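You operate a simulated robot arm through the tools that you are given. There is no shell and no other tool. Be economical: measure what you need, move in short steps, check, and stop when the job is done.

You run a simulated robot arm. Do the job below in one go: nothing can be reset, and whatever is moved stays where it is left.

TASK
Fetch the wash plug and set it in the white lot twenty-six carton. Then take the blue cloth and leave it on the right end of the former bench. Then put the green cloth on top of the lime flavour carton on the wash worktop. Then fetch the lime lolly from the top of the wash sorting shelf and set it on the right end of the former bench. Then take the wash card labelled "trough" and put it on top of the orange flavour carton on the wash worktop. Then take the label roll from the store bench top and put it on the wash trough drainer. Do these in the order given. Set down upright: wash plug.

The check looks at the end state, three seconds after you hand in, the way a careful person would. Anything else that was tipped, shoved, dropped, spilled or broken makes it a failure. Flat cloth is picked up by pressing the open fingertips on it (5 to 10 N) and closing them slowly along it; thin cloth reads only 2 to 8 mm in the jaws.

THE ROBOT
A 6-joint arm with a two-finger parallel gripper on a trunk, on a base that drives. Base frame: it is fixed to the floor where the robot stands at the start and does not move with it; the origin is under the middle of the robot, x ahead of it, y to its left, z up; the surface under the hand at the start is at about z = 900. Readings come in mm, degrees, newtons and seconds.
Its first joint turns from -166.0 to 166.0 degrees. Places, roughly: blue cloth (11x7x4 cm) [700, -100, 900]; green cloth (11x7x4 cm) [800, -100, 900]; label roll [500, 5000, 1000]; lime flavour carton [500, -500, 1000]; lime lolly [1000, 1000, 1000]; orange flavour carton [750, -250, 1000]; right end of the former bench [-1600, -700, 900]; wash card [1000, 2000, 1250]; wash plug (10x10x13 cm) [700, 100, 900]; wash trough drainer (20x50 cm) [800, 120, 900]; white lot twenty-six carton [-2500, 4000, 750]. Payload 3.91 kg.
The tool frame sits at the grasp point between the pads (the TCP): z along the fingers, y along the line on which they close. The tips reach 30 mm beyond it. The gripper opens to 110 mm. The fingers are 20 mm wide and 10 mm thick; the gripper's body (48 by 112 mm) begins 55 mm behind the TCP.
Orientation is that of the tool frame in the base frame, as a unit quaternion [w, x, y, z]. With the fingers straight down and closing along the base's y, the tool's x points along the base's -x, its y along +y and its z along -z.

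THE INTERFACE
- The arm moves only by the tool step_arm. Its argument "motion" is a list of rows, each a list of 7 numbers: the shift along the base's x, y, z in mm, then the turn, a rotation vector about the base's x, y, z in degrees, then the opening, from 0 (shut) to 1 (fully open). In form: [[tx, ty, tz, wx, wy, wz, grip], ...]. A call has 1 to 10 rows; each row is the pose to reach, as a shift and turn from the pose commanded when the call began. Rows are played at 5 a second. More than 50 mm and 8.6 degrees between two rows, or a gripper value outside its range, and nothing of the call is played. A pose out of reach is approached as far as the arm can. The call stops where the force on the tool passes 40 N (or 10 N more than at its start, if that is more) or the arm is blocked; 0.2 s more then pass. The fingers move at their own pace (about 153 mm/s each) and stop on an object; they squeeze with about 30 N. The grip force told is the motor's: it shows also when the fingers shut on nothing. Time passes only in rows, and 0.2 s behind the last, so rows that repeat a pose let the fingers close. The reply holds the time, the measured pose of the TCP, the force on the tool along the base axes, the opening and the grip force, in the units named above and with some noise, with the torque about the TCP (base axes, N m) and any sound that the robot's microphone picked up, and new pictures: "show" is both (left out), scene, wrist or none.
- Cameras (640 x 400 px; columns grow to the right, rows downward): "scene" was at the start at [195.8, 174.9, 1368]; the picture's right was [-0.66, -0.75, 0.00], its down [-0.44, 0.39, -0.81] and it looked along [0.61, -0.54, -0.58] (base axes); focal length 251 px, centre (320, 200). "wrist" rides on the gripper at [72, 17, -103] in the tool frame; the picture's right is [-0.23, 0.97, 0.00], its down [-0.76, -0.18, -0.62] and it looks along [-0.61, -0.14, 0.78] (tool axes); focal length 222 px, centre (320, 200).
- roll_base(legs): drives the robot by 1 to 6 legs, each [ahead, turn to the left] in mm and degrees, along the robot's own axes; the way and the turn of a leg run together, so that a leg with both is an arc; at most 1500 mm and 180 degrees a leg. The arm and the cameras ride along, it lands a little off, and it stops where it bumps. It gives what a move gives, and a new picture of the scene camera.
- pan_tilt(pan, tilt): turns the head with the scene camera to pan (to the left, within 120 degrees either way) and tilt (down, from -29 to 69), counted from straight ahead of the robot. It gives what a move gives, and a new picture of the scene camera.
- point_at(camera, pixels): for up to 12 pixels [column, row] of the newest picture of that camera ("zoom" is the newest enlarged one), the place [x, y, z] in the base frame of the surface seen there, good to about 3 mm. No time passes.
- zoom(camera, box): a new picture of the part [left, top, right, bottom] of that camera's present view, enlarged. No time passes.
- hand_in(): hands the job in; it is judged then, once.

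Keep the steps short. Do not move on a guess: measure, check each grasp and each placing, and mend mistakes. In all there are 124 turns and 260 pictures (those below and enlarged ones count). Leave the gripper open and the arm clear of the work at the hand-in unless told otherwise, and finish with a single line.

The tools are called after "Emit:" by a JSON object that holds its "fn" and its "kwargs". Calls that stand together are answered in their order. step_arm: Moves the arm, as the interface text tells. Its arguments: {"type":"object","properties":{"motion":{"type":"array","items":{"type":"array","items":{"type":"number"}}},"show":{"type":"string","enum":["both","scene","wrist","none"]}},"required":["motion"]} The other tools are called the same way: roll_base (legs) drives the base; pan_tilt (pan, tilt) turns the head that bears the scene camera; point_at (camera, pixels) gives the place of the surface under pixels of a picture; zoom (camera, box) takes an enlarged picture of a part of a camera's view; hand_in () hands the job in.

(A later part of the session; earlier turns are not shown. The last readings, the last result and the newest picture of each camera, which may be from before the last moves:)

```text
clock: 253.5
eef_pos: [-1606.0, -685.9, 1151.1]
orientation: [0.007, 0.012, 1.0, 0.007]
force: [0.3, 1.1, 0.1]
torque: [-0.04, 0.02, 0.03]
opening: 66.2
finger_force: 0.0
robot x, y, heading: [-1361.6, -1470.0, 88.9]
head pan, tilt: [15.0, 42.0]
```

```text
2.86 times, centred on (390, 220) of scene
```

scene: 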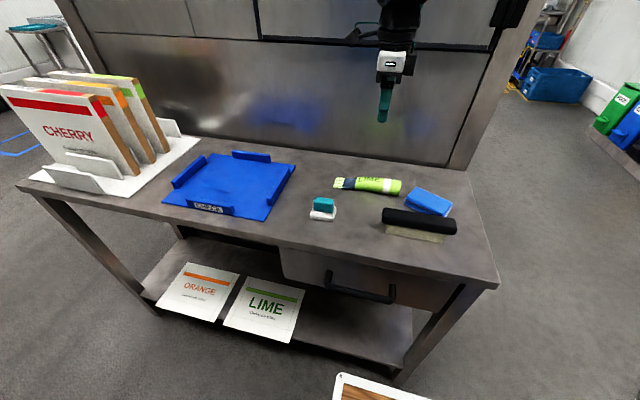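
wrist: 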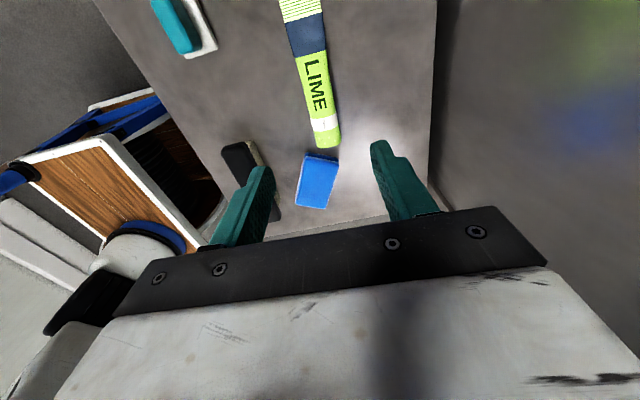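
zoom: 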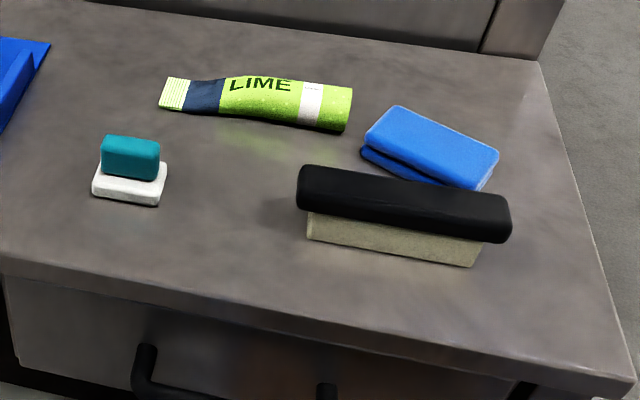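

The bench items look right. I repeat the withdrawal with shorter rows.

Emit:
{"fn": "step_arm", "kwargs": {"motion": [[38, -24, 5, 0, 0, 0, 0.6], [76, -48, 10, 0, 0, 0, 0.6], [114, -72, 10, 0, 0, 0, 0.6], [152, -96, 10, 0, 0, 0, 0.6], [190, -120, 10, 0, 0, 0, 0.6], [228, -144, 10, 0, 0, 0, 0.6], [250, -180, 10, 0, 0, 0, 0.6], [265, -215, 10, 0, 0, 0, 0.6]], "show": "none"}}

```text
clock: 255.3
eef_pos: [-1342.2, -900.1, 1159.9]
orientation: [0.007, 0.011, 1.0, 0.007]
force: [0.2, 0.5, -1.1]
torque: [-0.03, 0.02, 0.04]
opening: 65.8
finger_force: 0.0
robot x, y, heading: [-1359.0, -1472.7, 88.9]
head pan, tilt: [15.0, 42.0]
```

Emit:
{"fn": "roll_base", "kwargs": {"legs": [[0, -85], [900, 0], [0, 86], [1450, 0], [1450, 0], [480, 0]]}}

```text
clock: 283.4
eef_pos: [-480.3, 2606.1, 1160.0]
orientation: [0.007, -0.002, 1.0, 0.007]
force: [-0.7, 0.1, -0.3]
torque: [0.0, 0.0, 0.03]
opening: 66.1
finger_force: 0.0
robot x, y, heading: [-482.7, 2034.1, 90.6]
head pan, tilt: [15.0, 42.0]
```

scene: 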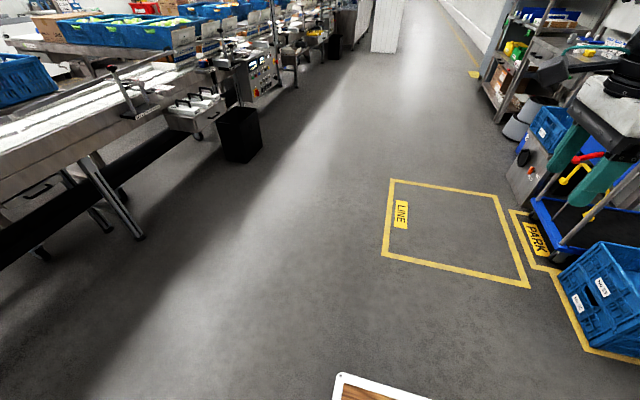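

Now I turn right to face the holder and approach.

Emit:
{"fn": "roll_base", "kwargs": {"legs": [[0, -90.5], [560, 0]]}}

Emit:
{"fn": "pan_tilt", "kwargs": {"pan": 5, "tilt": 12}}

Emit:
{"fn": "zoom", "kwargs": {"camera": "scene", "box": [200, 100, 440, 280]}}

```text
clock: 290.5
eef_pos: [641.0, 2001.9, 1159.5]
orientation: [0.01, 0.718, 0.696, 0.0]
force: [-1.3, 0.1, 0.1]
torque: [0.0, -0.05, 0.02]
opening: 66.0
finger_force: 0.1
robot x, y, heading: [70.5, 2018.5, -1.5]
head pan, tilt: [15.0, 42.0]
```

scene: 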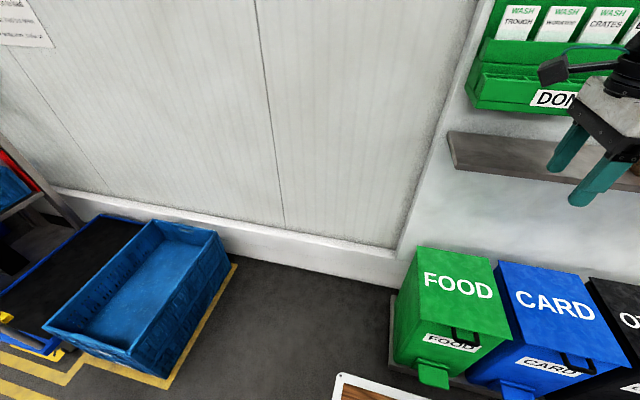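

```text
clock: 291.4
eef_pos: [640.9, 2001.1, 1161.0]
orientation: [0.01, 0.718, 0.696, 0.0]
force: [0.3, 0.3, -0.1]
torque: [0.01, 0.02, -0.02]
opening: 66.0
finger_force: 0.0
robot x, y, heading: [70.6, 2023.0, -1.1]
head pan, tilt: [5.0, 12.0]
```

scene: 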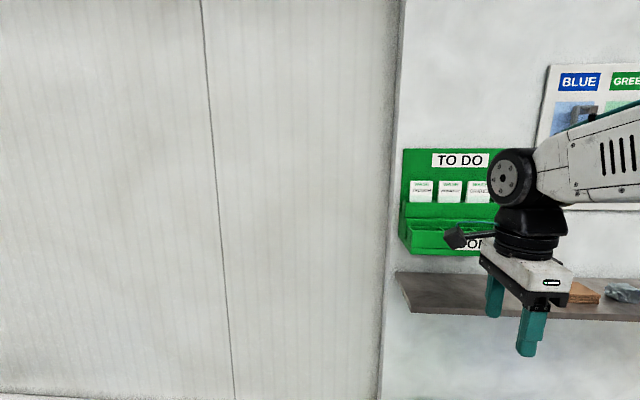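

```text
2.22 times, centred on (320, 190) of scene
```

zoom: 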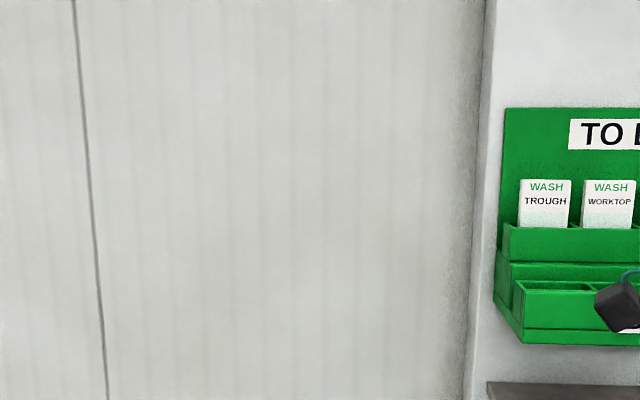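

Emit:
{"fn": "zoom", "kwargs": {"camera": "scene", "box": [395, 140, 495, 260]}}

Emit:
{"fn": "point_at", "kwargs": {"camera": "zoom", "pixels": [[66, 135], [125, 135], [95, 160], [146, 135], [190, 160], [220, 135], [60, 200], [95, 215], [95, 245], [30, 100], [95, 40], [135, 160]]}}

```text
3.33 times, centred on (445, 200) of scene
```

zoom: 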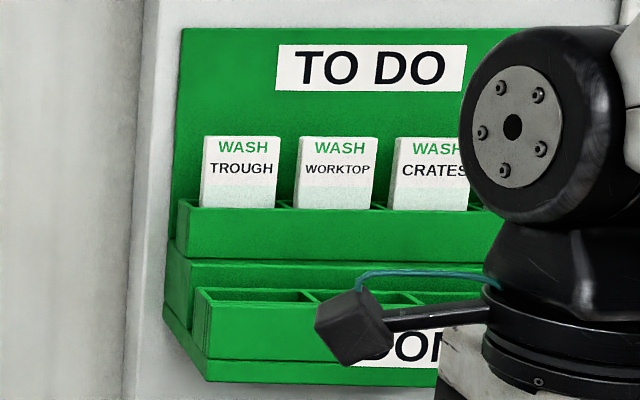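

```text
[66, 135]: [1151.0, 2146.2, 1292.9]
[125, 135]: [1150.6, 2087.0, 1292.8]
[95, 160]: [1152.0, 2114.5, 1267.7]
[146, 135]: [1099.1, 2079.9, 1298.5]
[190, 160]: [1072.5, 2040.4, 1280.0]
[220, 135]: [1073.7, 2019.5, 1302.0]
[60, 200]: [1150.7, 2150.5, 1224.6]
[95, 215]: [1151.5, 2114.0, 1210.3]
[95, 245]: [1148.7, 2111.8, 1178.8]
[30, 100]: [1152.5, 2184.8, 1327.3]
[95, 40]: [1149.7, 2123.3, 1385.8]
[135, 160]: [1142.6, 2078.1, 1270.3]
```

Correct pixels now: TROUGH card spans columns 203–277, rows 137–207.

Emit:
{"fn": "point_at", "kwargs": {"camera": "zoom", "pixels": [[207, 165], [240, 190], [273, 165], [302, 165], [370, 165], [240, 140], [287, 180], [240, 215], [240, 230], [240, 320], [230, 35], [285, 203]]}}

```text
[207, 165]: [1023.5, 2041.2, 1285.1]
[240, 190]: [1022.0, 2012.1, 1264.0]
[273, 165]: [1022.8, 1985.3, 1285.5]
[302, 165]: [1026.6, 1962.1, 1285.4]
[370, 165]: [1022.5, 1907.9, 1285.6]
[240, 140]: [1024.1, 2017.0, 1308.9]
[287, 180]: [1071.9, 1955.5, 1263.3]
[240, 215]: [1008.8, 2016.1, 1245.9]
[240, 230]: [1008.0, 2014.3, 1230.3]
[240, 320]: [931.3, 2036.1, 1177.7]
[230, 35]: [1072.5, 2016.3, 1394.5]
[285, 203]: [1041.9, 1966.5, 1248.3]
```

Card: y 1983–2043, front face x 1022, top z 1309, slot rim 1248, backboard x 1072. I plan to clamp its top edge across the faces with the tool pitched 15° so the hand clears the backboard. First 100 mm ahead.

Emit:
{"fn": "roll_base", "kwargs": {"legs": [[100, 1.2]]}}

```text
clock: 292.6
eef_pos: [739.5, 2013.4, 1161.0]
orientation: [0.01, 0.71, 0.704, -0.001]
force: [0.7, -0.3, 0.2]
torque: [0.03, 0.02, 0.02]
opening: 66.1
finger_force: 0.0
robot x, y, heading: [172.5, 2021.6, -0.2]
head pan, tilt: [5.0, 12.0]
```

scene: 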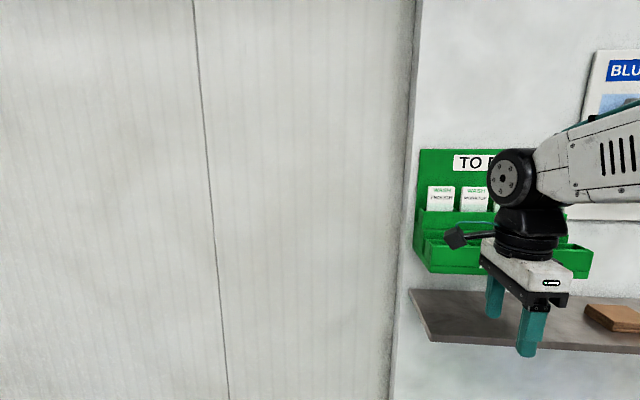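

I raise the hand to z≈1386 with the 15° pitch, opening 0.36.

Emit:
{"fn": "step_arm", "kwargs": {"motion": [[0, 0, 45, 1, 0, 0.5, 0.36], [0, 0, 90, 1, -7.5, 0.5, 0.36], [0, 0, 135, 1, -15, 0.5, 0.36], [0, 0, 180, 1, -15, 0.5, 0.36], [0, 0, 225, 1, -15, 0.5, 0.36], [45, 0, 225, 1, -15, 0.5, 0.36], [90, 0, 225, 1, -15, 0.5, 0.36]], "show": "both"}}

```text
clock: 294.2
eef_pos: [831.4, 2015.0, 1387.4]
orientation: [0.095, 0.702, 0.699, 0.1]
force: [-0.8, 0.2, 0.7]
torque: [0.0, -0.03, -0.02]
opening: 39.6
finger_force: 0.0
robot x, y, heading: [171.2, 2022.1, -0.3]
head pan, tilt: [5.0, 12.0]
```

scene: 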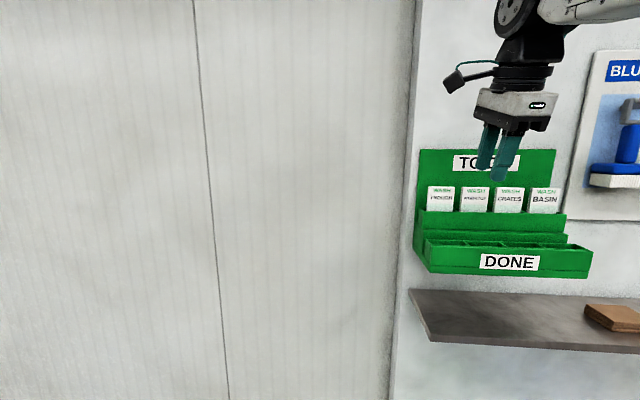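
wrist: 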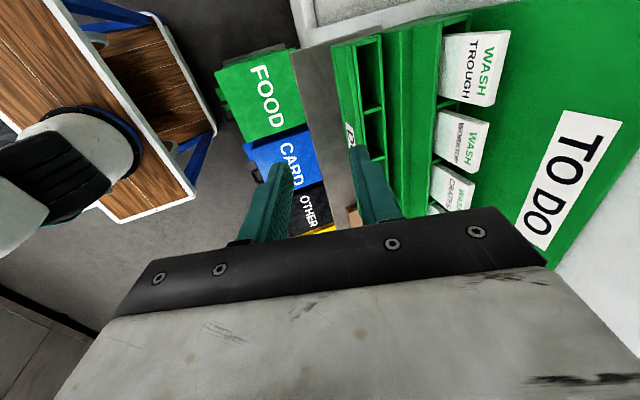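

The wrist view shows the cards well. I enlarge and measure the TROUGH card's top edge and the slots.

Emit:
{"fn": "zoom", "kwargs": {"camera": "wrist", "box": [380, 0, 600, 140]}}

Emit:
{"fn": "point_at", "kwargs": {"camera": "wrist", "pixels": [[470, 33], [470, 95], [508, 32], [495, 104], [506, 50], [500, 80], [440, 60], [470, 65], [450, 95], [520, 60], [600, 30], [433, 130]]}}

```text
2.86 times, centred on (490, 70) of wrist
```

zoom: 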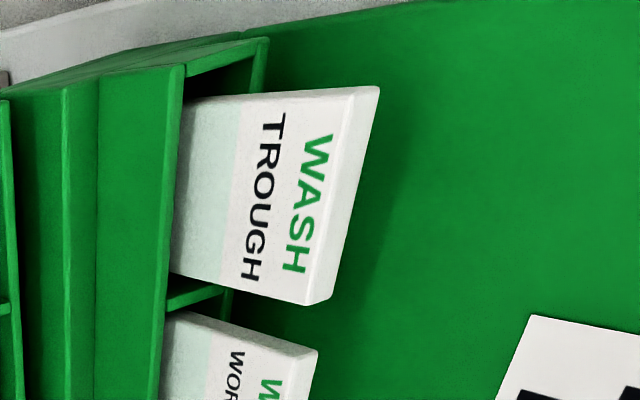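

```text
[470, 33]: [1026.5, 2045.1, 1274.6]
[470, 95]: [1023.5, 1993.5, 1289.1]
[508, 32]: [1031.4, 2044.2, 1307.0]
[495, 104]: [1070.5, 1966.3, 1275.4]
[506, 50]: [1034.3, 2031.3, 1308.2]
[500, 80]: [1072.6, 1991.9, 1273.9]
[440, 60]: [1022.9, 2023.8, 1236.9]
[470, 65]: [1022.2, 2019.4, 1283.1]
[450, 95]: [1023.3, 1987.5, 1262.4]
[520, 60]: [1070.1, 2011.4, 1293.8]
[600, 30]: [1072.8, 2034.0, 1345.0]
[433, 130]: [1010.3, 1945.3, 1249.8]
```

Card: thickness ≈12 mm (x 1022–1034), centre y 2014, top 1308. I go to a pre-pose 60 mm back along an 18° axis.

Emit:
{"fn": "step_arm", "kwargs": {"motion": [[45, 0, 0, 0, -3, 0, 0.36], [90, -1, 0, 0, -3, 0, 0.36], [130, -1, -5, 0, -3, 0, 0.36], [174, -1, -21, 0, -3, 0, 0.36]], "show": "both"}}

Emit:
{"fn": "zoom", "kwargs": {"camera": "scene", "box": [400, 80, 580, 280]}}

```text
clock: 295.2
eef_pos: [1003.7, 2012.0, 1366.6]
orientation: [0.113, 0.699, 0.696, 0.118]
force: [-0.9, 0.1, 0.6]
torque: [-0.05, -0.02, 0.03]
opening: 39.4
finger_force: 0.1
robot x, y, heading: [167.5, 2020.7, 0.2]
head pan, tilt: [5.0, 12.0]
```

scene: 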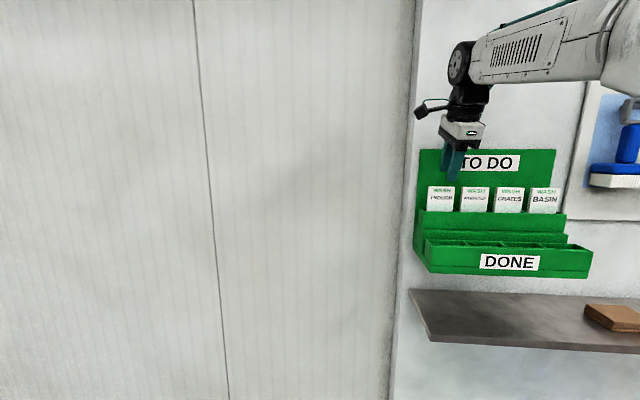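
wrist: 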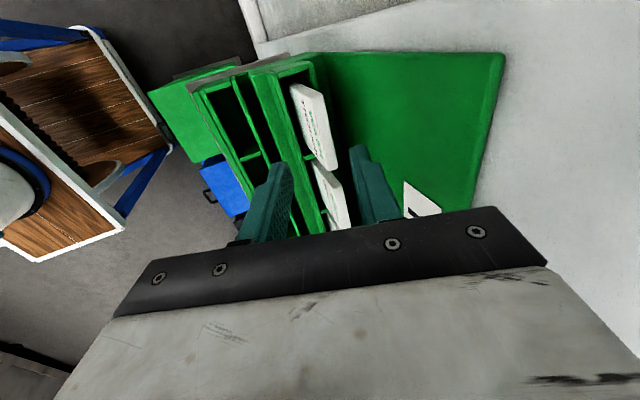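

```text
2.00 times, centred on (490, 180) of scene
```

zoom: 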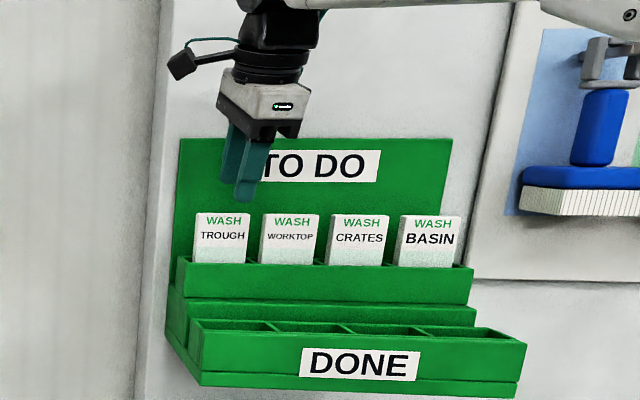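

I verify the fingertip location against the card in the scene view.

Emit:
{"fn": "point_at", "kwargs": {"camera": "zoom", "pixels": [[246, 190], [236, 185], [258, 190], [232, 160], [222, 235], [204, 235], [240, 235], [268, 235]]}}

Emit:
{"fn": "point_at", "kwargs": {"camera": "wrist", "pixels": [[315, 92], [325, 150], [330, 170], [342, 215], [360, 160], [280, 175], [312, 170], [400, 150]]}}

```text
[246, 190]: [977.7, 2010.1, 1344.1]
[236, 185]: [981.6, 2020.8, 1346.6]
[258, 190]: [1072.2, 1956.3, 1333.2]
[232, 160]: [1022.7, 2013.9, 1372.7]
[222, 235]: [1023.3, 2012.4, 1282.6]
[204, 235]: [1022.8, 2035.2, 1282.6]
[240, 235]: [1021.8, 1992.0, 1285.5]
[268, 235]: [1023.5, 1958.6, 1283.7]
```

```text
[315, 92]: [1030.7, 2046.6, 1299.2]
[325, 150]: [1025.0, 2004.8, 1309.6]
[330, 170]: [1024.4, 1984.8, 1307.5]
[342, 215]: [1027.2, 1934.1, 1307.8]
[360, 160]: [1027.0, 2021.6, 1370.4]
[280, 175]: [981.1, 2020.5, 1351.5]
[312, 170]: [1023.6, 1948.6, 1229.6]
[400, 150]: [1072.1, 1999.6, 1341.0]
```

Consistent: fingers at y≈2011, card centre 2014. I advance 60 mm along the axis.

Emit:
{"fn": "step_arm", "kwargs": {"motion": [[7, 1, -19, 0, 0, 0, 0.36], [14, 1, -38, 0, 0, 0, 0.36], [20, 1, -57, 0, 0, 0, 0.36]], "show": "both"}}

Emit:
{"fn": "zoom", "kwargs": {"camera": "wrist", "box": [200, 40, 440, 240]}}

```text
clock: 296.0
eef_pos: [1023.3, 2009.9, 1307.9]
orientation: [0.114, 0.699, 0.696, 0.118]
force: [-0.2, 0.4, 1.1]
torque: [0.01, -0.03, -0.03]
opening: 39.3
finger_force: 0.1
robot x, y, heading: [165.2, 2020.7, -0.3]
head pan, tilt: [5.0, 12.0]
```

scene: 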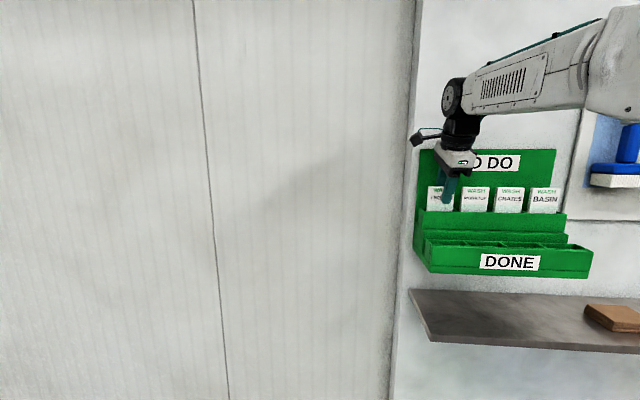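
wrist: 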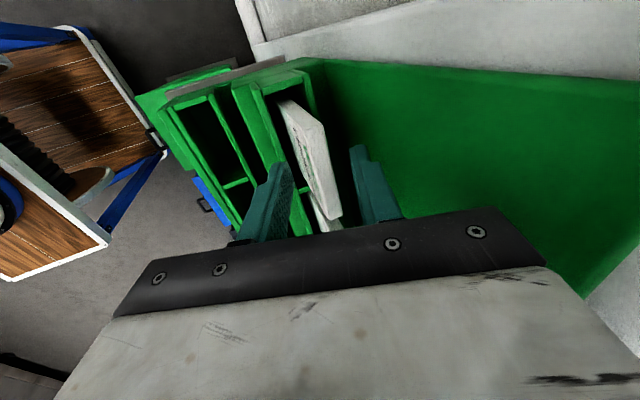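

```text
2.00 times, centred on (320, 140) of wrist
```

zoom: 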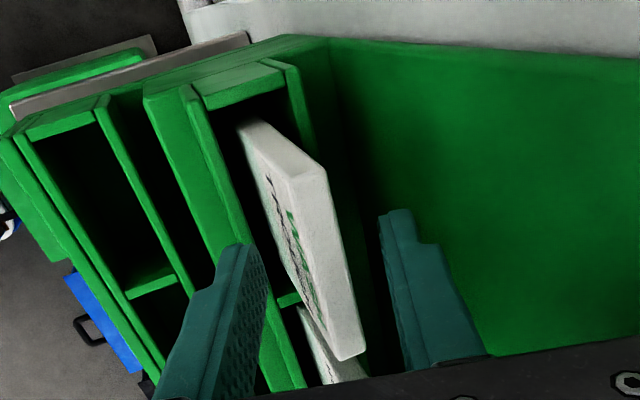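

The card stands between the fingers without contact. I close slowly.

Emit:
{"fn": "step_arm", "kwargs": {"motion": [[0, 0, 0, 0, 0, 0, 0.28], [0, 0, 0, 0, 0, 0, 0.2], [0, 0, 0, 0, 0, 0, 0.12], [0, 0, 0, 0, 0, 0, 0.05], [0, 0, 0, 0, 0, 0, 0.05]], "show": "wrist"}}

```text
clock: 297.2
eef_pos: [1022.9, 2011.3, 1307.4]
orientation: [0.113, 0.699, 0.696, 0.118]
force: [-10.9, 1.3, -0.7]
torque: [-0.06, 1.18, 0.26]
opening: 15.9
finger_force: 29.9
robot x, y, heading: [166.5, 2021.4, -0.1]
head pan, tilt: [5.0, 12.0]
```

wrist: 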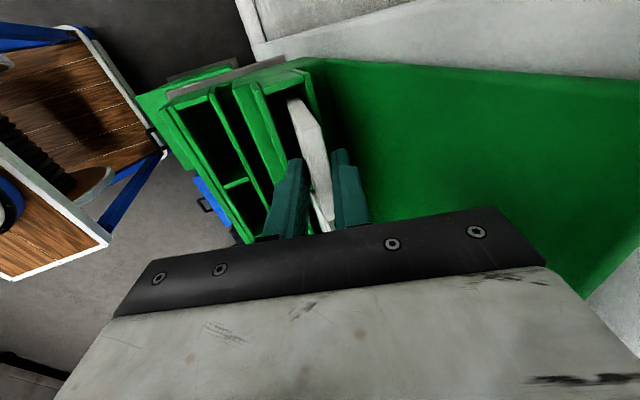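

Clamped at 15.9 mm with some side force from the tilt. I lift carefully, straight up.

Emit:
{"fn": "step_arm", "kwargs": {"motion": [[0, 0, 10, 0, 0, 0, 0.05], [0, 0, 20, 0, 0, 0, 0.05], [0, 0, 30, 0, 0, 0, 0.05]], "show": "both"}}

Emit:
{"fn": "zoom", "kwargs": {"camera": "scene", "box": [400, 120, 540, 260]}}

```text
clock: 298.0
eef_pos: [1022.4, 2011.4, 1338.8]
orientation: [0.114, 0.7, 0.696, 0.117]
force: [-8.5, -1.0, -3.4]
torque: [-0.09, 0.94, 0.22]
opening: 15.8
finger_force: 29.7
robot x, y, heading: [168.4, 2018.2, -0.3]
head pan, tilt: [5.0, 12.0]
```

scene: 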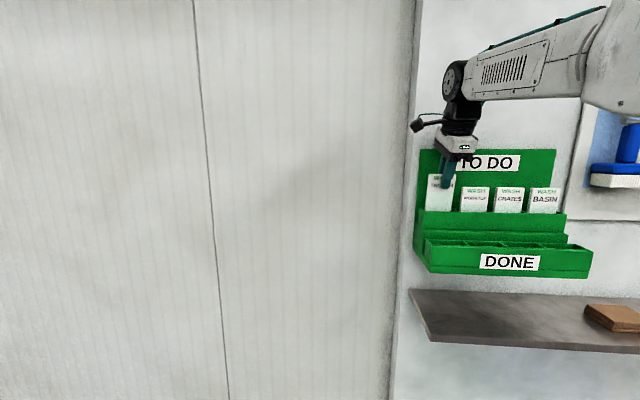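
wrist: 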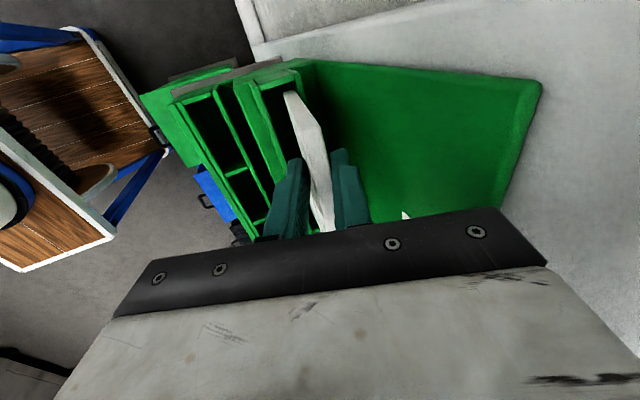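

```text
2.86 times, centred on (470, 190) of scene
```

zoom: 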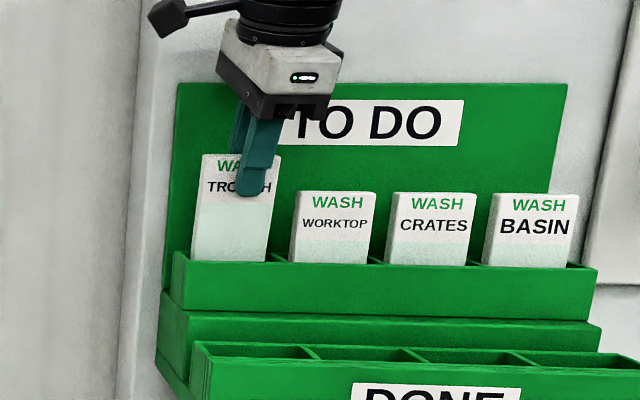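

Rising well. I continue up 90 mm more.

Emit:
{"fn": "step_arm", "kwargs": {"motion": [[0, 0, 15, 0, 0, 0, 0.05], [0, 0, 30, 0, 0, 0, 0.05], [0, 0, 50, 0, 0, 0, 0.05], [0, 0, 70, 0, 0, 0, 0.05], [0, 0, 90, 0, 0, 0, 0.05]], "show": "scene"}}

Emit:
{"fn": "zoom", "kwargs": {"camera": "scene", "box": [400, 80, 540, 240]}}

```text
clock: 299.2
eef_pos: [1025.2, 2012.5, 1428.2]
orientation: [0.114, 0.699, 0.696, 0.118]
force: [0.4, 0.6, -0.1]
torque: [-0.01, -0.02, -0.01]
opening: 10.0
finger_force: 29.9
robot x, y, heading: [169.0, 2021.1, -0.3]
head pan, tilt: [5.0, 12.0]
```

scene: 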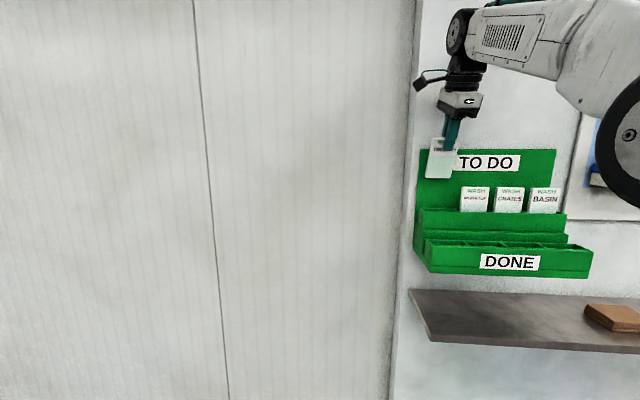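

```text
2.50 times, centred on (470, 160) of scene
```

zoom: 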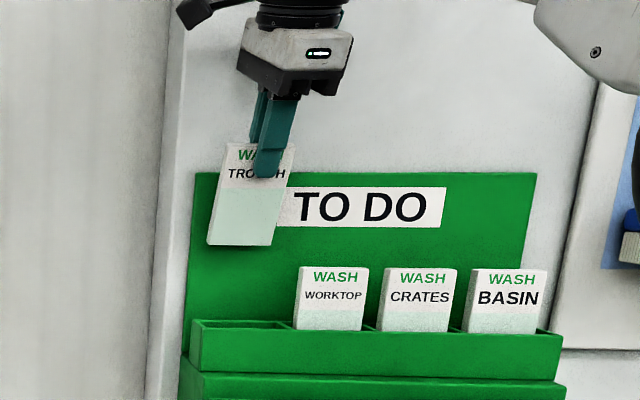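

The card is free and aligned (10 mm). I withdraw and lower to travel height.

Emit:
{"fn": "step_arm", "kwargs": {"motion": [[-45, 0, 0, 0, 0, 0, 0.05], [-90, 0, 0, 0, 0, 0, 0.05], [-135, 0, -10, 0, 0, 0, 0.05], [-180, 0, -30, 0, 0, 0, 0.05], [-220, 0, -55, 0, 0, 0, 0.05], [-260, 0, -80, 0, 0, 0, 0.05], [-290, 0, -110, 0, 0, 0, 0.05], [-310, 0, -145, 0, 0, 0, 0.05], [-330, 0, -180, 0, 0, 0, 0.05]], "show": "wrist"}}

Emit:
{"fn": "zoom", "kwargs": {"camera": "scene", "box": [380, 80, 640, 280]}}

```text
clock: 301.2
eef_pos: [693.8, 2012.7, 1248.0]
orientation: [0.114, 0.699, 0.696, 0.119]
force: [0.2, 0.6, -1.4]
torque: [0.0, 0.06, 0.0]
opening: 10.2
finger_force: 29.6
robot x, y, heading: [166.7, 2023.1, -0.1]
head pan, tilt: [5.0, 12.0]
```

wrist: 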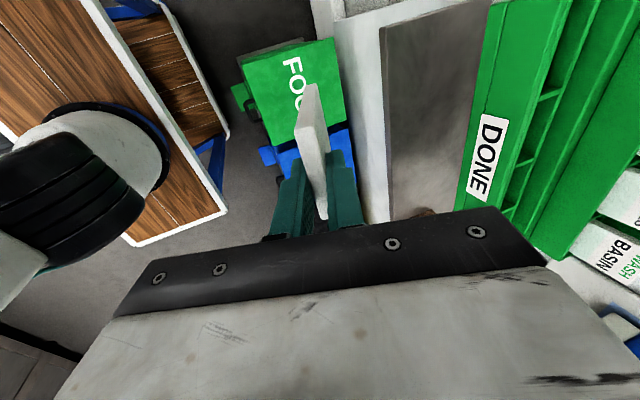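

```text
2.00 times, centred on (510, 180) of scene
```

zoom: 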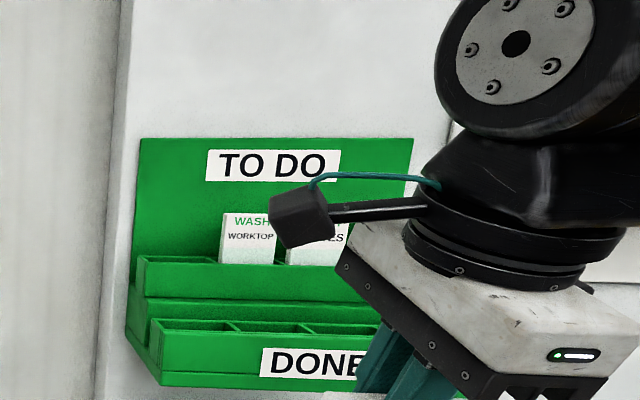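

I drive back to the wash worktop.

Emit:
{"fn": "roll_base", "kwargs": {"legs": [[-500, 0], [0, -90], [1100, 0], [1120, 0], [0, 90], [150, 0]]}}

Emit:
{"fn": "pan_tilt", "kwargs": {"pan": -15, "tilt": 32}}

```text
clock: 323.2
eef_pos: [338.3, -192.3, 1248.0]
orientation: [0.114, 0.702, 0.693, 0.117]
force: [-0.5, 0.1, -0.8]
torque: [-0.04, 0.0, -0.02]
opening: 10.2
finger_force: 30.0
robot x, y, heading: [-190.8, -176.3, -0.4]
head pan, tilt: [5.0, 12.0]
```

scene: 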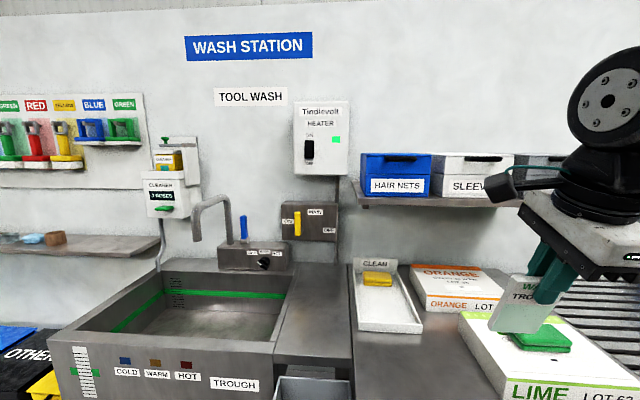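

```text
clock: 324.1
eef_pos: [338.0, -191.1, 1247.5]
orientation: [0.113, 0.701, 0.694, 0.117]
force: [-0.1, 0.1, 0.3]
torque: [0.02, 0.01, -0.03]
opening: 10.1
finger_force: 29.6
robot x, y, heading: [-191.2, -176.9, -0.5]
head pan, tilt: [-15.0, 32.0]
```

scene: 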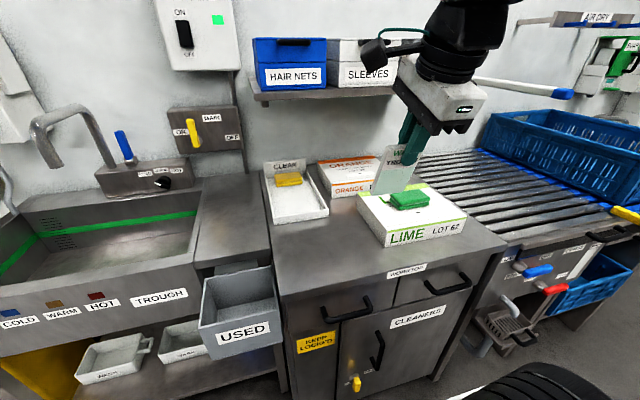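

I measure the orange carton and step 80 mm ahead.

Emit:
{"fn": "point_at", "kwargs": {"camera": "scene", "pixels": [[334, 181], [320, 165], [350, 160], [365, 180], [345, 172], [336, 196], [400, 200], [420, 190]]}}

Emit:
{"fn": "roll_base", "kwargs": {"legs": [[80, 0.5]]}}

```text
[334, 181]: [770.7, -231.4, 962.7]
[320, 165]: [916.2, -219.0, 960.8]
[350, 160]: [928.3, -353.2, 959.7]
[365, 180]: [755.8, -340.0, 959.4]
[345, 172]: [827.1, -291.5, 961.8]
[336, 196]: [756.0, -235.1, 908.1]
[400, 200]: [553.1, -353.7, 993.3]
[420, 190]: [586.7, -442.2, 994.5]
```

```text
clock: 325.1
eef_pos: [419.4, -187.9, 1247.4]
orientation: [0.113, 0.699, 0.696, 0.117]
force: [-0.8, 0.3, -1.1]
torque: [-0.01, -0.01, 0.06]
opening: 10.0
finger_force: 29.9
robot x, y, heading: [-108.1, -177.6, -0.2]
head pan, tilt: [-15.0, 32.0]
```

scene: 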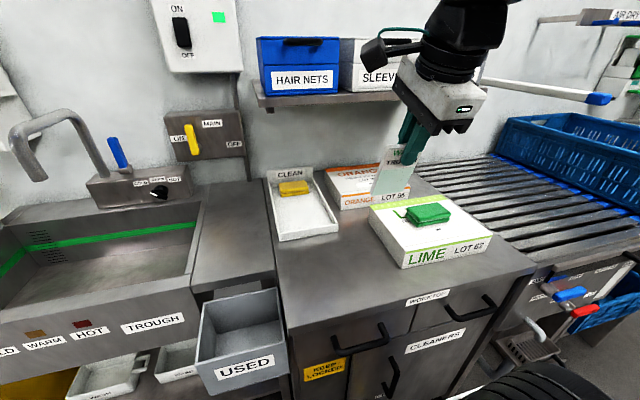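

I swing the tool toward horizontal (20° below level) while moving to (636,-265,1090).

Emit:
{"fn": "step_arm", "kwargs": {"motion": [[31, -11, -20, 0, -7.45, 0, 0.05], [62, -22, -42, 0, -14.9, 0, 0.05], [93, -33, -64, 0, -22.35, 0, 0.05], [124, -44, -88, 0, -29.8, 0, 0.05], [155, -55, -112, 0, -37.2, 0, 0.05], [186, -66, -135, 0, -44.7, 0, 0.05], [217, -77, -157, 0, -52, 0, 0.05]], "show": "both"}}

Emit:
{"fn": "zoom", "kwargs": {"camera": "scene", "box": [260, 60, 500, 280]}}

```text
clock: 326.9
eef_pos: [623.5, -220.3, 1072.7]
orientation: [0.336, 0.499, 0.682, 0.416]
force: [-0.1, 0.1, 0.6]
torque: [0.0, 0.01, 0.0]
opening: 10.4
finger_force: 30.0
out of reach, approached as far as the arm can: row 5, 6
robot x, y, heading: [-104.1, -180.3, -0.3]
head pan, tilt: [-15.0, 32.0]
stopped in row 7: the arm was blocked; the commanded pose is now the measured one
```

scene: 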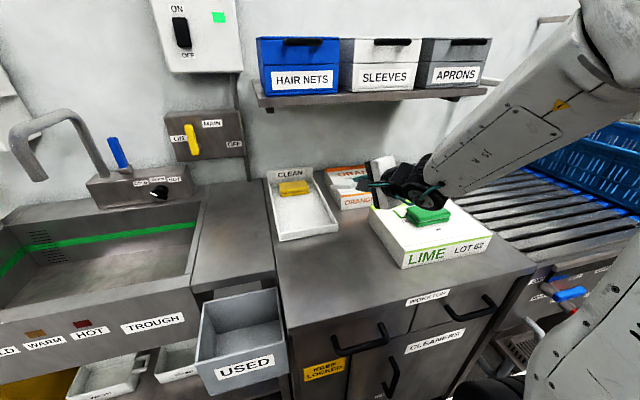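
wrist: 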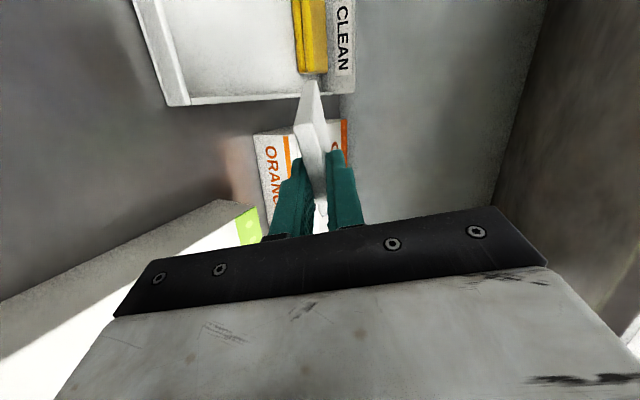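

```text
1.82 times, centred on (380, 170) of scene
```

zoom: 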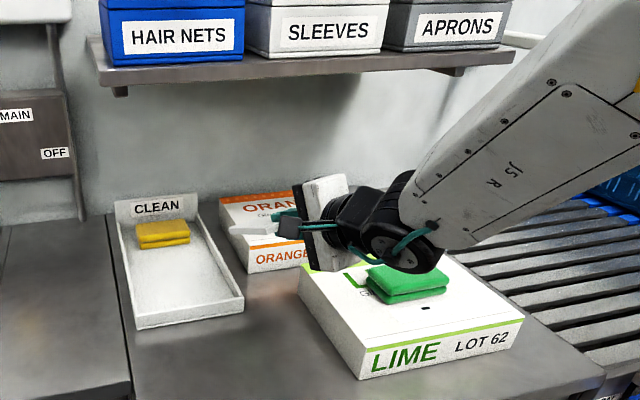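

The arm was blocked short of the pose (tool twisted some). I check whether the wrist is near the green cloth.

Emit:
{"fn": "point_at", "kwargs": {"camera": "zoom", "pixels": [[385, 245], [400, 268], [430, 262], [405, 280], [420, 290], [310, 225], [320, 265], [250, 230], [350, 215]]}}

```text
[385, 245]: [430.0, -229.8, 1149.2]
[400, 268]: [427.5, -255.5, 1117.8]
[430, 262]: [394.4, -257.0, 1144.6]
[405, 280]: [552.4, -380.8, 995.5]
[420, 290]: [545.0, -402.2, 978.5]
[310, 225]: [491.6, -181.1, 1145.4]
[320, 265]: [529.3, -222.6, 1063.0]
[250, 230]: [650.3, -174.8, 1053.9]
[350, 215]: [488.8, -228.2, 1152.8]
```

No contact: wheel is 120 mm above the cloth; it was a reach limit of the folded arm. I move forward and correct the orientation.

Emit:
{"fn": "step_arm", "kwargs": {"motion": [[40, -10, 0, 0, 0, 0, 0.05], [80, -20, 0, 0, 0, 0, 0.05], [100, -30, 0, 1, -2, -5.1, 0.05], [110, -40, 0, 2, -4, -10.2, 0.05], [120, -48, 0, 2.9, -6.1, -15.3, 0.05]], "show": "both"}}

Emit:
{"fn": "zoom", "kwargs": {"camera": "scene", "box": [260, 60, 500, 280]}}

```text
clock: 328.1
eef_pos: [743.1, -266.6, 1071.3]
orientation: [0.41, 0.57, 0.581, 0.412]
force: [0.5, -0.5, -0.5]
torque: [0.02, 0.0, -0.01]
opening: 10.2
finger_force: 30.0
robot x, y, heading: [-107.6, -177.5, -0.1]
head pan, tilt: [-15.0, 32.0]
```

scene: 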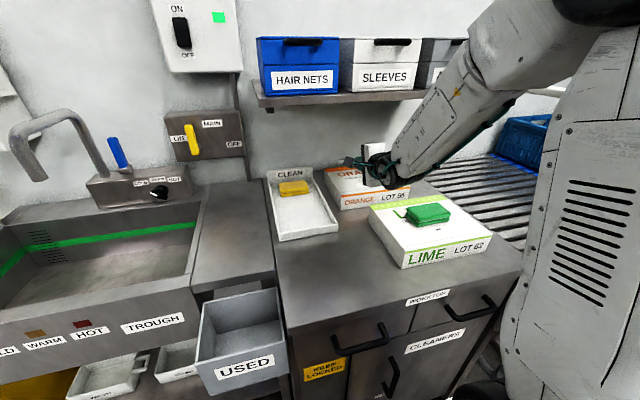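
wrist: 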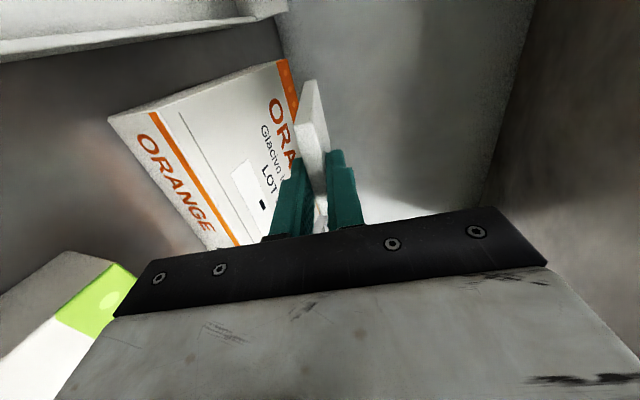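

```text
1.82 times, centred on (380, 170) of scene
```

zoom: 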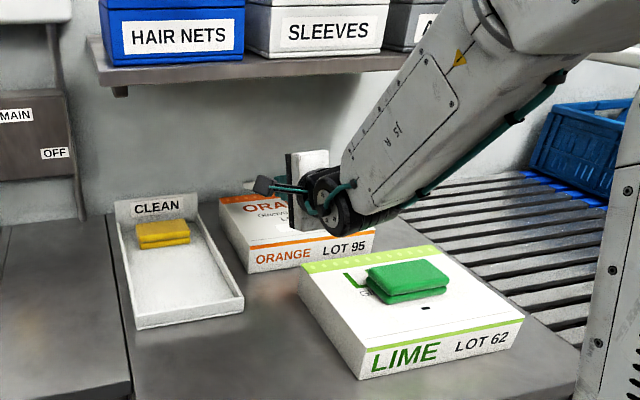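

Orientation is right: 19° below level, closing near vertical. I measure the card's far edge and the carton below.

Emit:
{"fn": "point_at", "kwargs": {"camera": "wrist", "pixels": [[305, 90], [318, 90], [312, 130], [322, 160], [300, 130], [240, 150], [270, 90], [190, 200], [330, 140]]}}

Emit:
{"fn": "point_at", "kwargs": {"camera": "scene", "pixels": [[374, 180], [370, 190], [385, 186], [360, 160], [372, 150]]}}

```text
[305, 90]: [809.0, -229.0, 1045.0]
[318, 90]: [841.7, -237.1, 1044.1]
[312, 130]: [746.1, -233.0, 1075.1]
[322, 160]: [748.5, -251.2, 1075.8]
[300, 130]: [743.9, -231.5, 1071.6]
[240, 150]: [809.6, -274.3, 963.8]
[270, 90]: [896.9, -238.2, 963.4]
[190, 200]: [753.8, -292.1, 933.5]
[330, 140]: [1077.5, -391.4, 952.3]
```

```text
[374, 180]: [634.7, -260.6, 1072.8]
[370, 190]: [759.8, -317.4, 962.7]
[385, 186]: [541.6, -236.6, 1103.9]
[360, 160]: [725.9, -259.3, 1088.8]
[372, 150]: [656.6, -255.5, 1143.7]
```

Card spans s≈0–100 mm. I move to x 788, y −284, then lower to TCP z≈1012.

Emit:
{"fn": "step_arm", "kwargs": {"motion": [[25, -9, 0, 0, 0, 0, 0.05], [45, -18, 0, 0, 0, 0, 0.05], [45, -18, -30, 0, 0, 0, 0.05], [45, -18, -58, 0, 0, 0, 0.05]], "show": "both"}}

Emit:
{"fn": "zoom", "kwargs": {"camera": "scene", "box": [320, 120, 480, 260]}}

Emit:
{"fn": "zoom", "kwargs": {"camera": "wrist", "box": [160, 0, 420, 240]}}

```text
clock: 329.1
eef_pos: [790.1, -284.6, 1012.2]
orientation: [0.41, 0.57, 0.58, 0.412]
force: [0.1, -0.6, 0.4]
torque: [-0.02, 0.01, -0.02]
opening: 10.2
finger_force: 29.6
robot x, y, heading: [-107.7, -177.7, -0.4]
head pan, tilt: [-15.0, 32.0]
```

scene: 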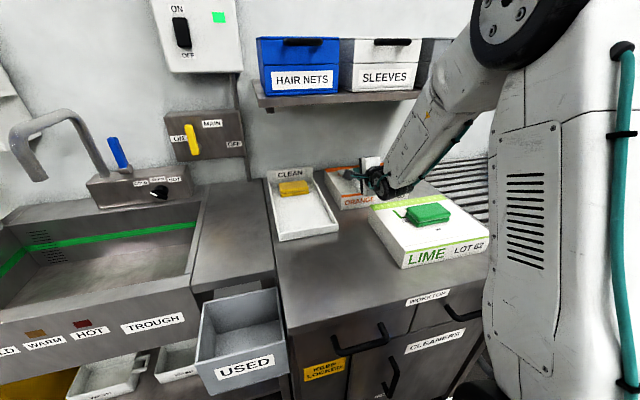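
wrist: 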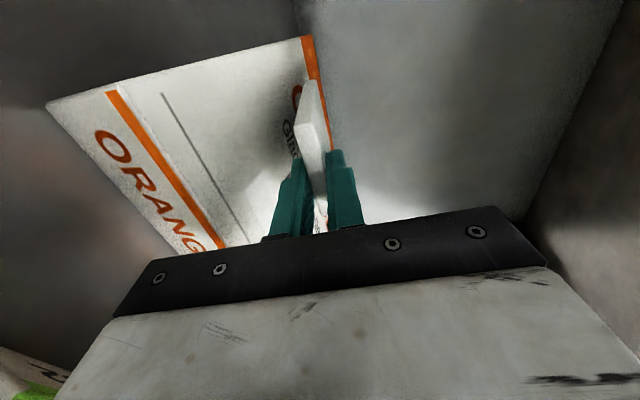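

```text
2.86 times, centred on (400, 190) of scene
```

zoom: 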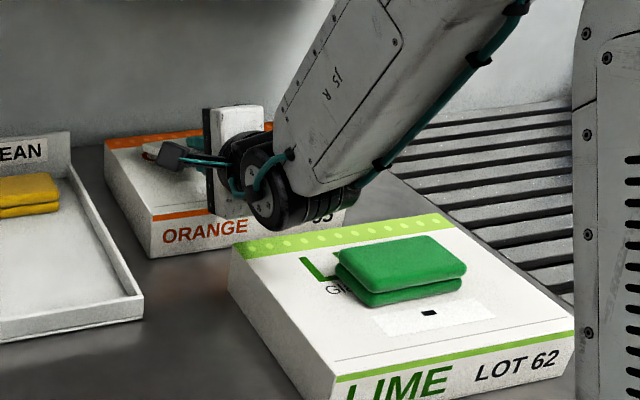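

```text
1.67 times, centred on (290, 120) of wrist
```

zoom: 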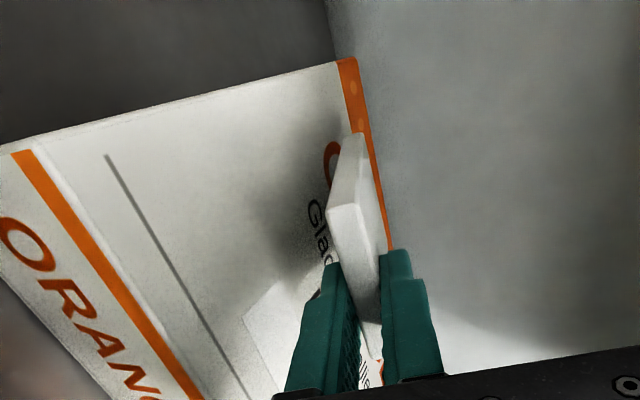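

I lower gently until the card's far edge touches.

Emit:
{"fn": "step_arm", "kwargs": {"motion": [[0, 0, -5, 0, 0, 0, 0.05], [0, 0, -9, 0, 0, 0, 0.05], [0, 0, -12, 0, 0, 0, 0.05]], "show": "none"}}

```text
clock: 329.9
eef_pos: [788.8, -286.0, 1002.3]
orientation: [0.409, 0.57, 0.581, 0.413]
force: [-0.3, 0.6, -0.6]
torque: [-0.04, 0.0, 0.01]
opening: 10.2
finger_force: 30.0
robot x, y, heading: [-107.0, -178.6, -0.6]
head pan, tilt: [-15.0, 32.0]
```

Emit:
{"fn": "step_arm", "kwargs": {"motion": [[0, 0, -2, 0, 0, 0, 0.05], [0, 0, -4, 0, 0, 0, 0.05], [0, 0, -6, 0, 0, 0, 0.05]], "show": "none"}}

Emit:
{"fn": "zoom", "kwargs": {"camera": "wrist", "box": [160, 0, 420, 240]}}

```text
clock: 330.7
eef_pos: [787.5, -285.0, 998.1]
orientation: [0.41, 0.569, 0.581, 0.414]
force: [-1.9, 2.9, 11.0]
torque: [0.22, -1.09, 0.21]
opening: 10.5
finger_force: 29.7
robot x, y, heading: [-106.2, -176.9, -0.3]
head pan, tilt: [-15.0, 32.0]
```

```text
1.67 times, centred on (290, 120) of wrist
```

zoom: 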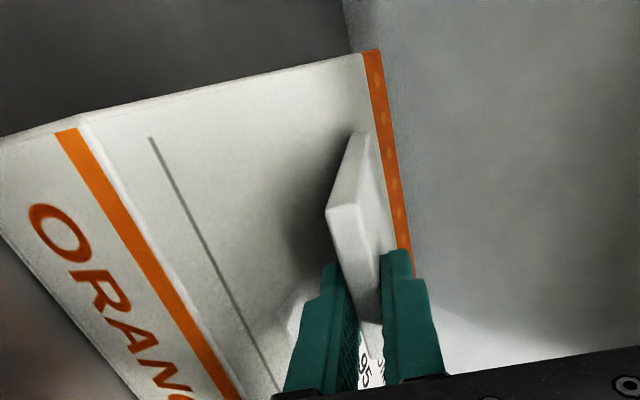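

Touching at 11 N. I ease up 1 mm, open a little (0.2), then slide back along the tool axis.

Emit:
{"fn": "step_arm", "kwargs": {"motion": [[0, 0, 1, 0, 0, 0, 0.05], [0, 0, 1, 0, 0, 0, 0.12], [0, 0, 1, 0, 0, 0, 0.2], [0, 0, 1, 0, 0, 0, 0.2], [-10, 0, 4, 0, 0, 0, 0.2], [-24, 0, 9, 0, 0, 0, 0.2], [-38, 0, 13, 0, 0, 0, 0.2], [-57, 0, 20, 0, 0, 0, 0.2]], "show": "both"}}

Emit:
{"fn": "zoom", "kwargs": {"camera": "wrist", "box": [160, 0, 420, 240]}}

```text
clock: 332.5
eef_pos: [730.7, -286.0, 1015.4]
orientation: [0.412, 0.57, 0.579, 0.412]
force: [0.4, -0.6, -0.6]
torque: [0.0, 0.01, -0.02]
opening: 21.7
finger_force: 0.1
robot x, y, heading: [-105.6, -180.7, -0.4]
head pan, tilt: [-15.0, 32.0]
```

scene: 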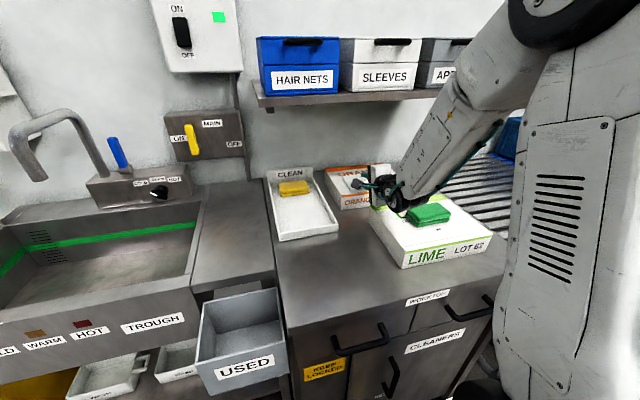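
wrist: 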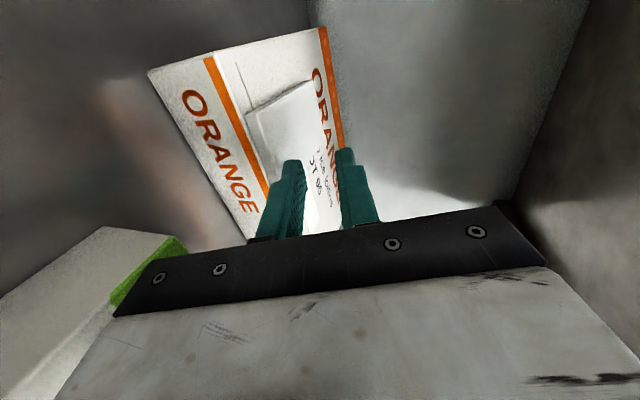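

```text
1.67 times, centred on (290, 120) of wrist
```

zoom: 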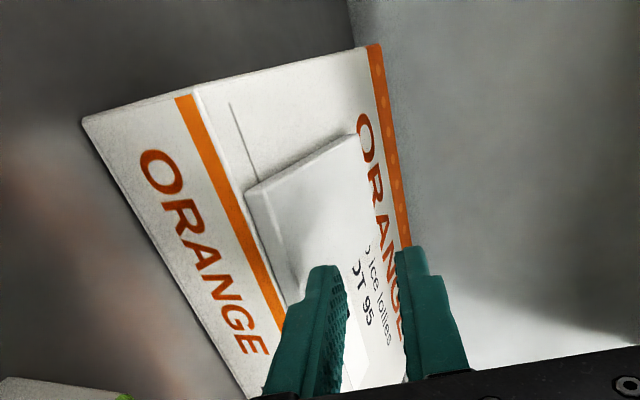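

The card lies flat on the orange carton. The wrist is near the green cloth, so I go up and towards +y while retreating.

Emit:
{"fn": "step_arm", "kwargs": {"motion": [[-5, 10, 25, 0, 0, 0, 0.2], [-10, 20, 50, 0, 0, 0, 0.2], [-10, 30, 70, 0, 7.5, 0, 0.2], [-20, 40, 85, 0, 15, 0, 0.2], [-40, 50, 100, 0, 22.5, 0, 0.2], [-60, 60, 115, 0, 30, 0, 0.2], [-80, 70, 130, 0, 37.5, 0, 0.2], [-100, 80, 140, 0, 45, 0, 0.2], [-120, 90, 150, 0, 52.5, 0, 0.3], [-150, 90, 160, 0, 60, 0, 0.4]], "show": "scene"}}

Emit:
{"fn": "zoom", "kwargs": {"camera": "scene", "box": [260, 130, 500, 280]}}

```text
clock: 334.7
eef_pos: [580.0, -196.3, 1176.7]
orientation: [0.067, 0.701, 0.707, 0.069]
force: [-0.2, -0.4, -0.2]
torque: [-0.01, 0.0, -0.01]
opening: 44.0
finger_force: 0.0
out of reach, approached as far as the arm can: row 5, 6
robot x, y, heading: [-109.0, -180.9, -0.0]
head pan, tilt: [-15.0, 32.0]
```

scene: 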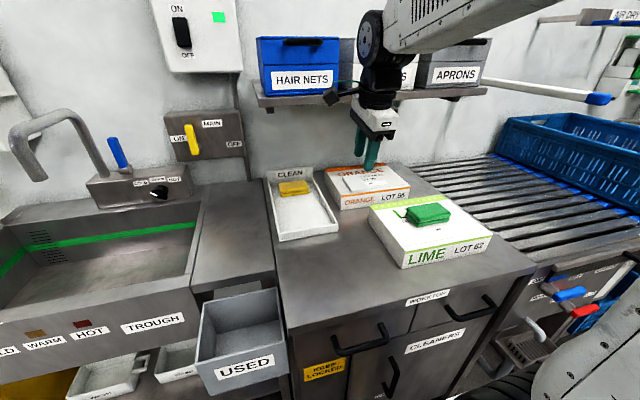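

```text
2.67 times, centred on (380, 205) of scene
```

zoom: 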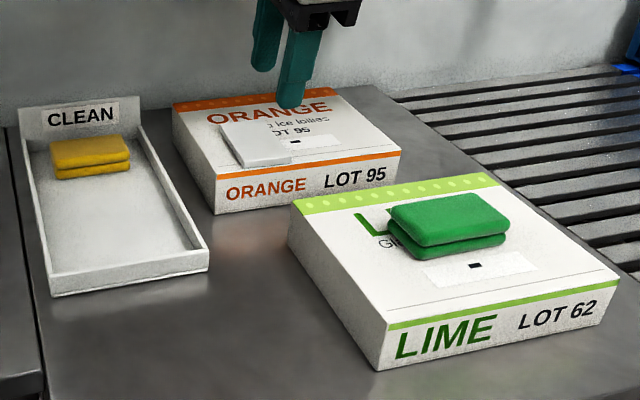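

Card and cloths are in place. Next the label roll on the store bench. I drive up the aisle to look.

Emit:
{"fn": "step_arm", "kwargs": {"motion": [[-30, 0, 0, 0, 0, 0, 0.6], [-60, 0, 0, 0, 8, 0, 0.6]], "show": "none"}}

Emit:
{"fn": "roll_base", "kwargs": {"legs": [[-330, 0], [0, 90], [1450, 0], [1450, 0], [1000, 0]]}}

Emit:
{"fn": "pan_tilt", "kwargs": {"pan": -40, "tilt": 22}}

```text
clock: 335.3
eef_pos: [519.8, -197.0, 1174.0]
orientation: [0.018, 0.703, 0.711, 0.02]
force: [-0.2, -0.8, 0.1]
torque: [0.01, 0.03, -0.01]
opening: 66.0
finger_force: 0.1
robot x, y, heading: [-106.1, -176.2, -0.3]
head pan, tilt: [-15.0, 32.0]
```

```text
clock: 359.9
eef_pos: [-287.8, 4390.0, 1173.5]
orientation: [0.0, 0.025, 0.999, 0.028]
force: [0.6, -0.4, 0.7]
torque: [0.0, -0.01, -0.01]
opening: 66.1
finger_force: 0.0
robot x, y, heading: [-343.7, 3764.2, 86.3]
head pan, tilt: [-15.0, 32.0]
```

scene: 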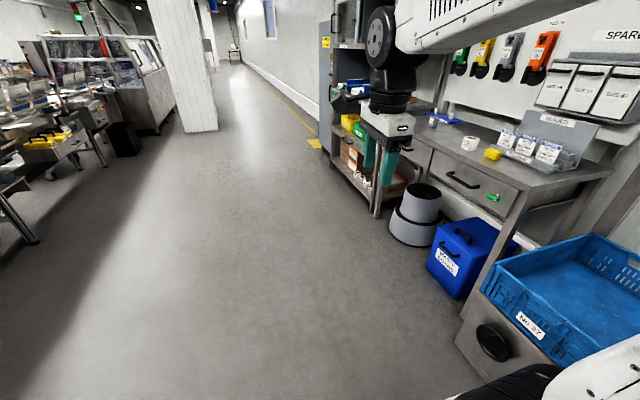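

```text
clock: 360.8
eef_pos: [-287.5, 4389.1, 1174.0]
orientation: [-0.002, 0.025, 0.999, 0.028]
force: [-0.3, -0.2, -0.6]
torque: [0.01, 0.0, 0.0]
opening: 66.0
finger_force: 0.0
robot x, y, heading: [-342.0, 3763.3, 86.2]
head pan, tilt: [-40.0, 22.0]
```

scene: 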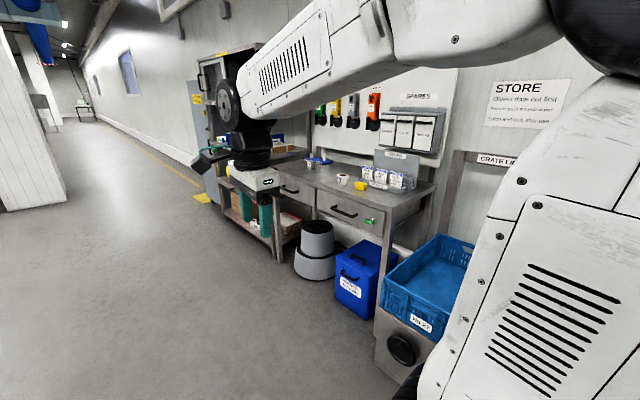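

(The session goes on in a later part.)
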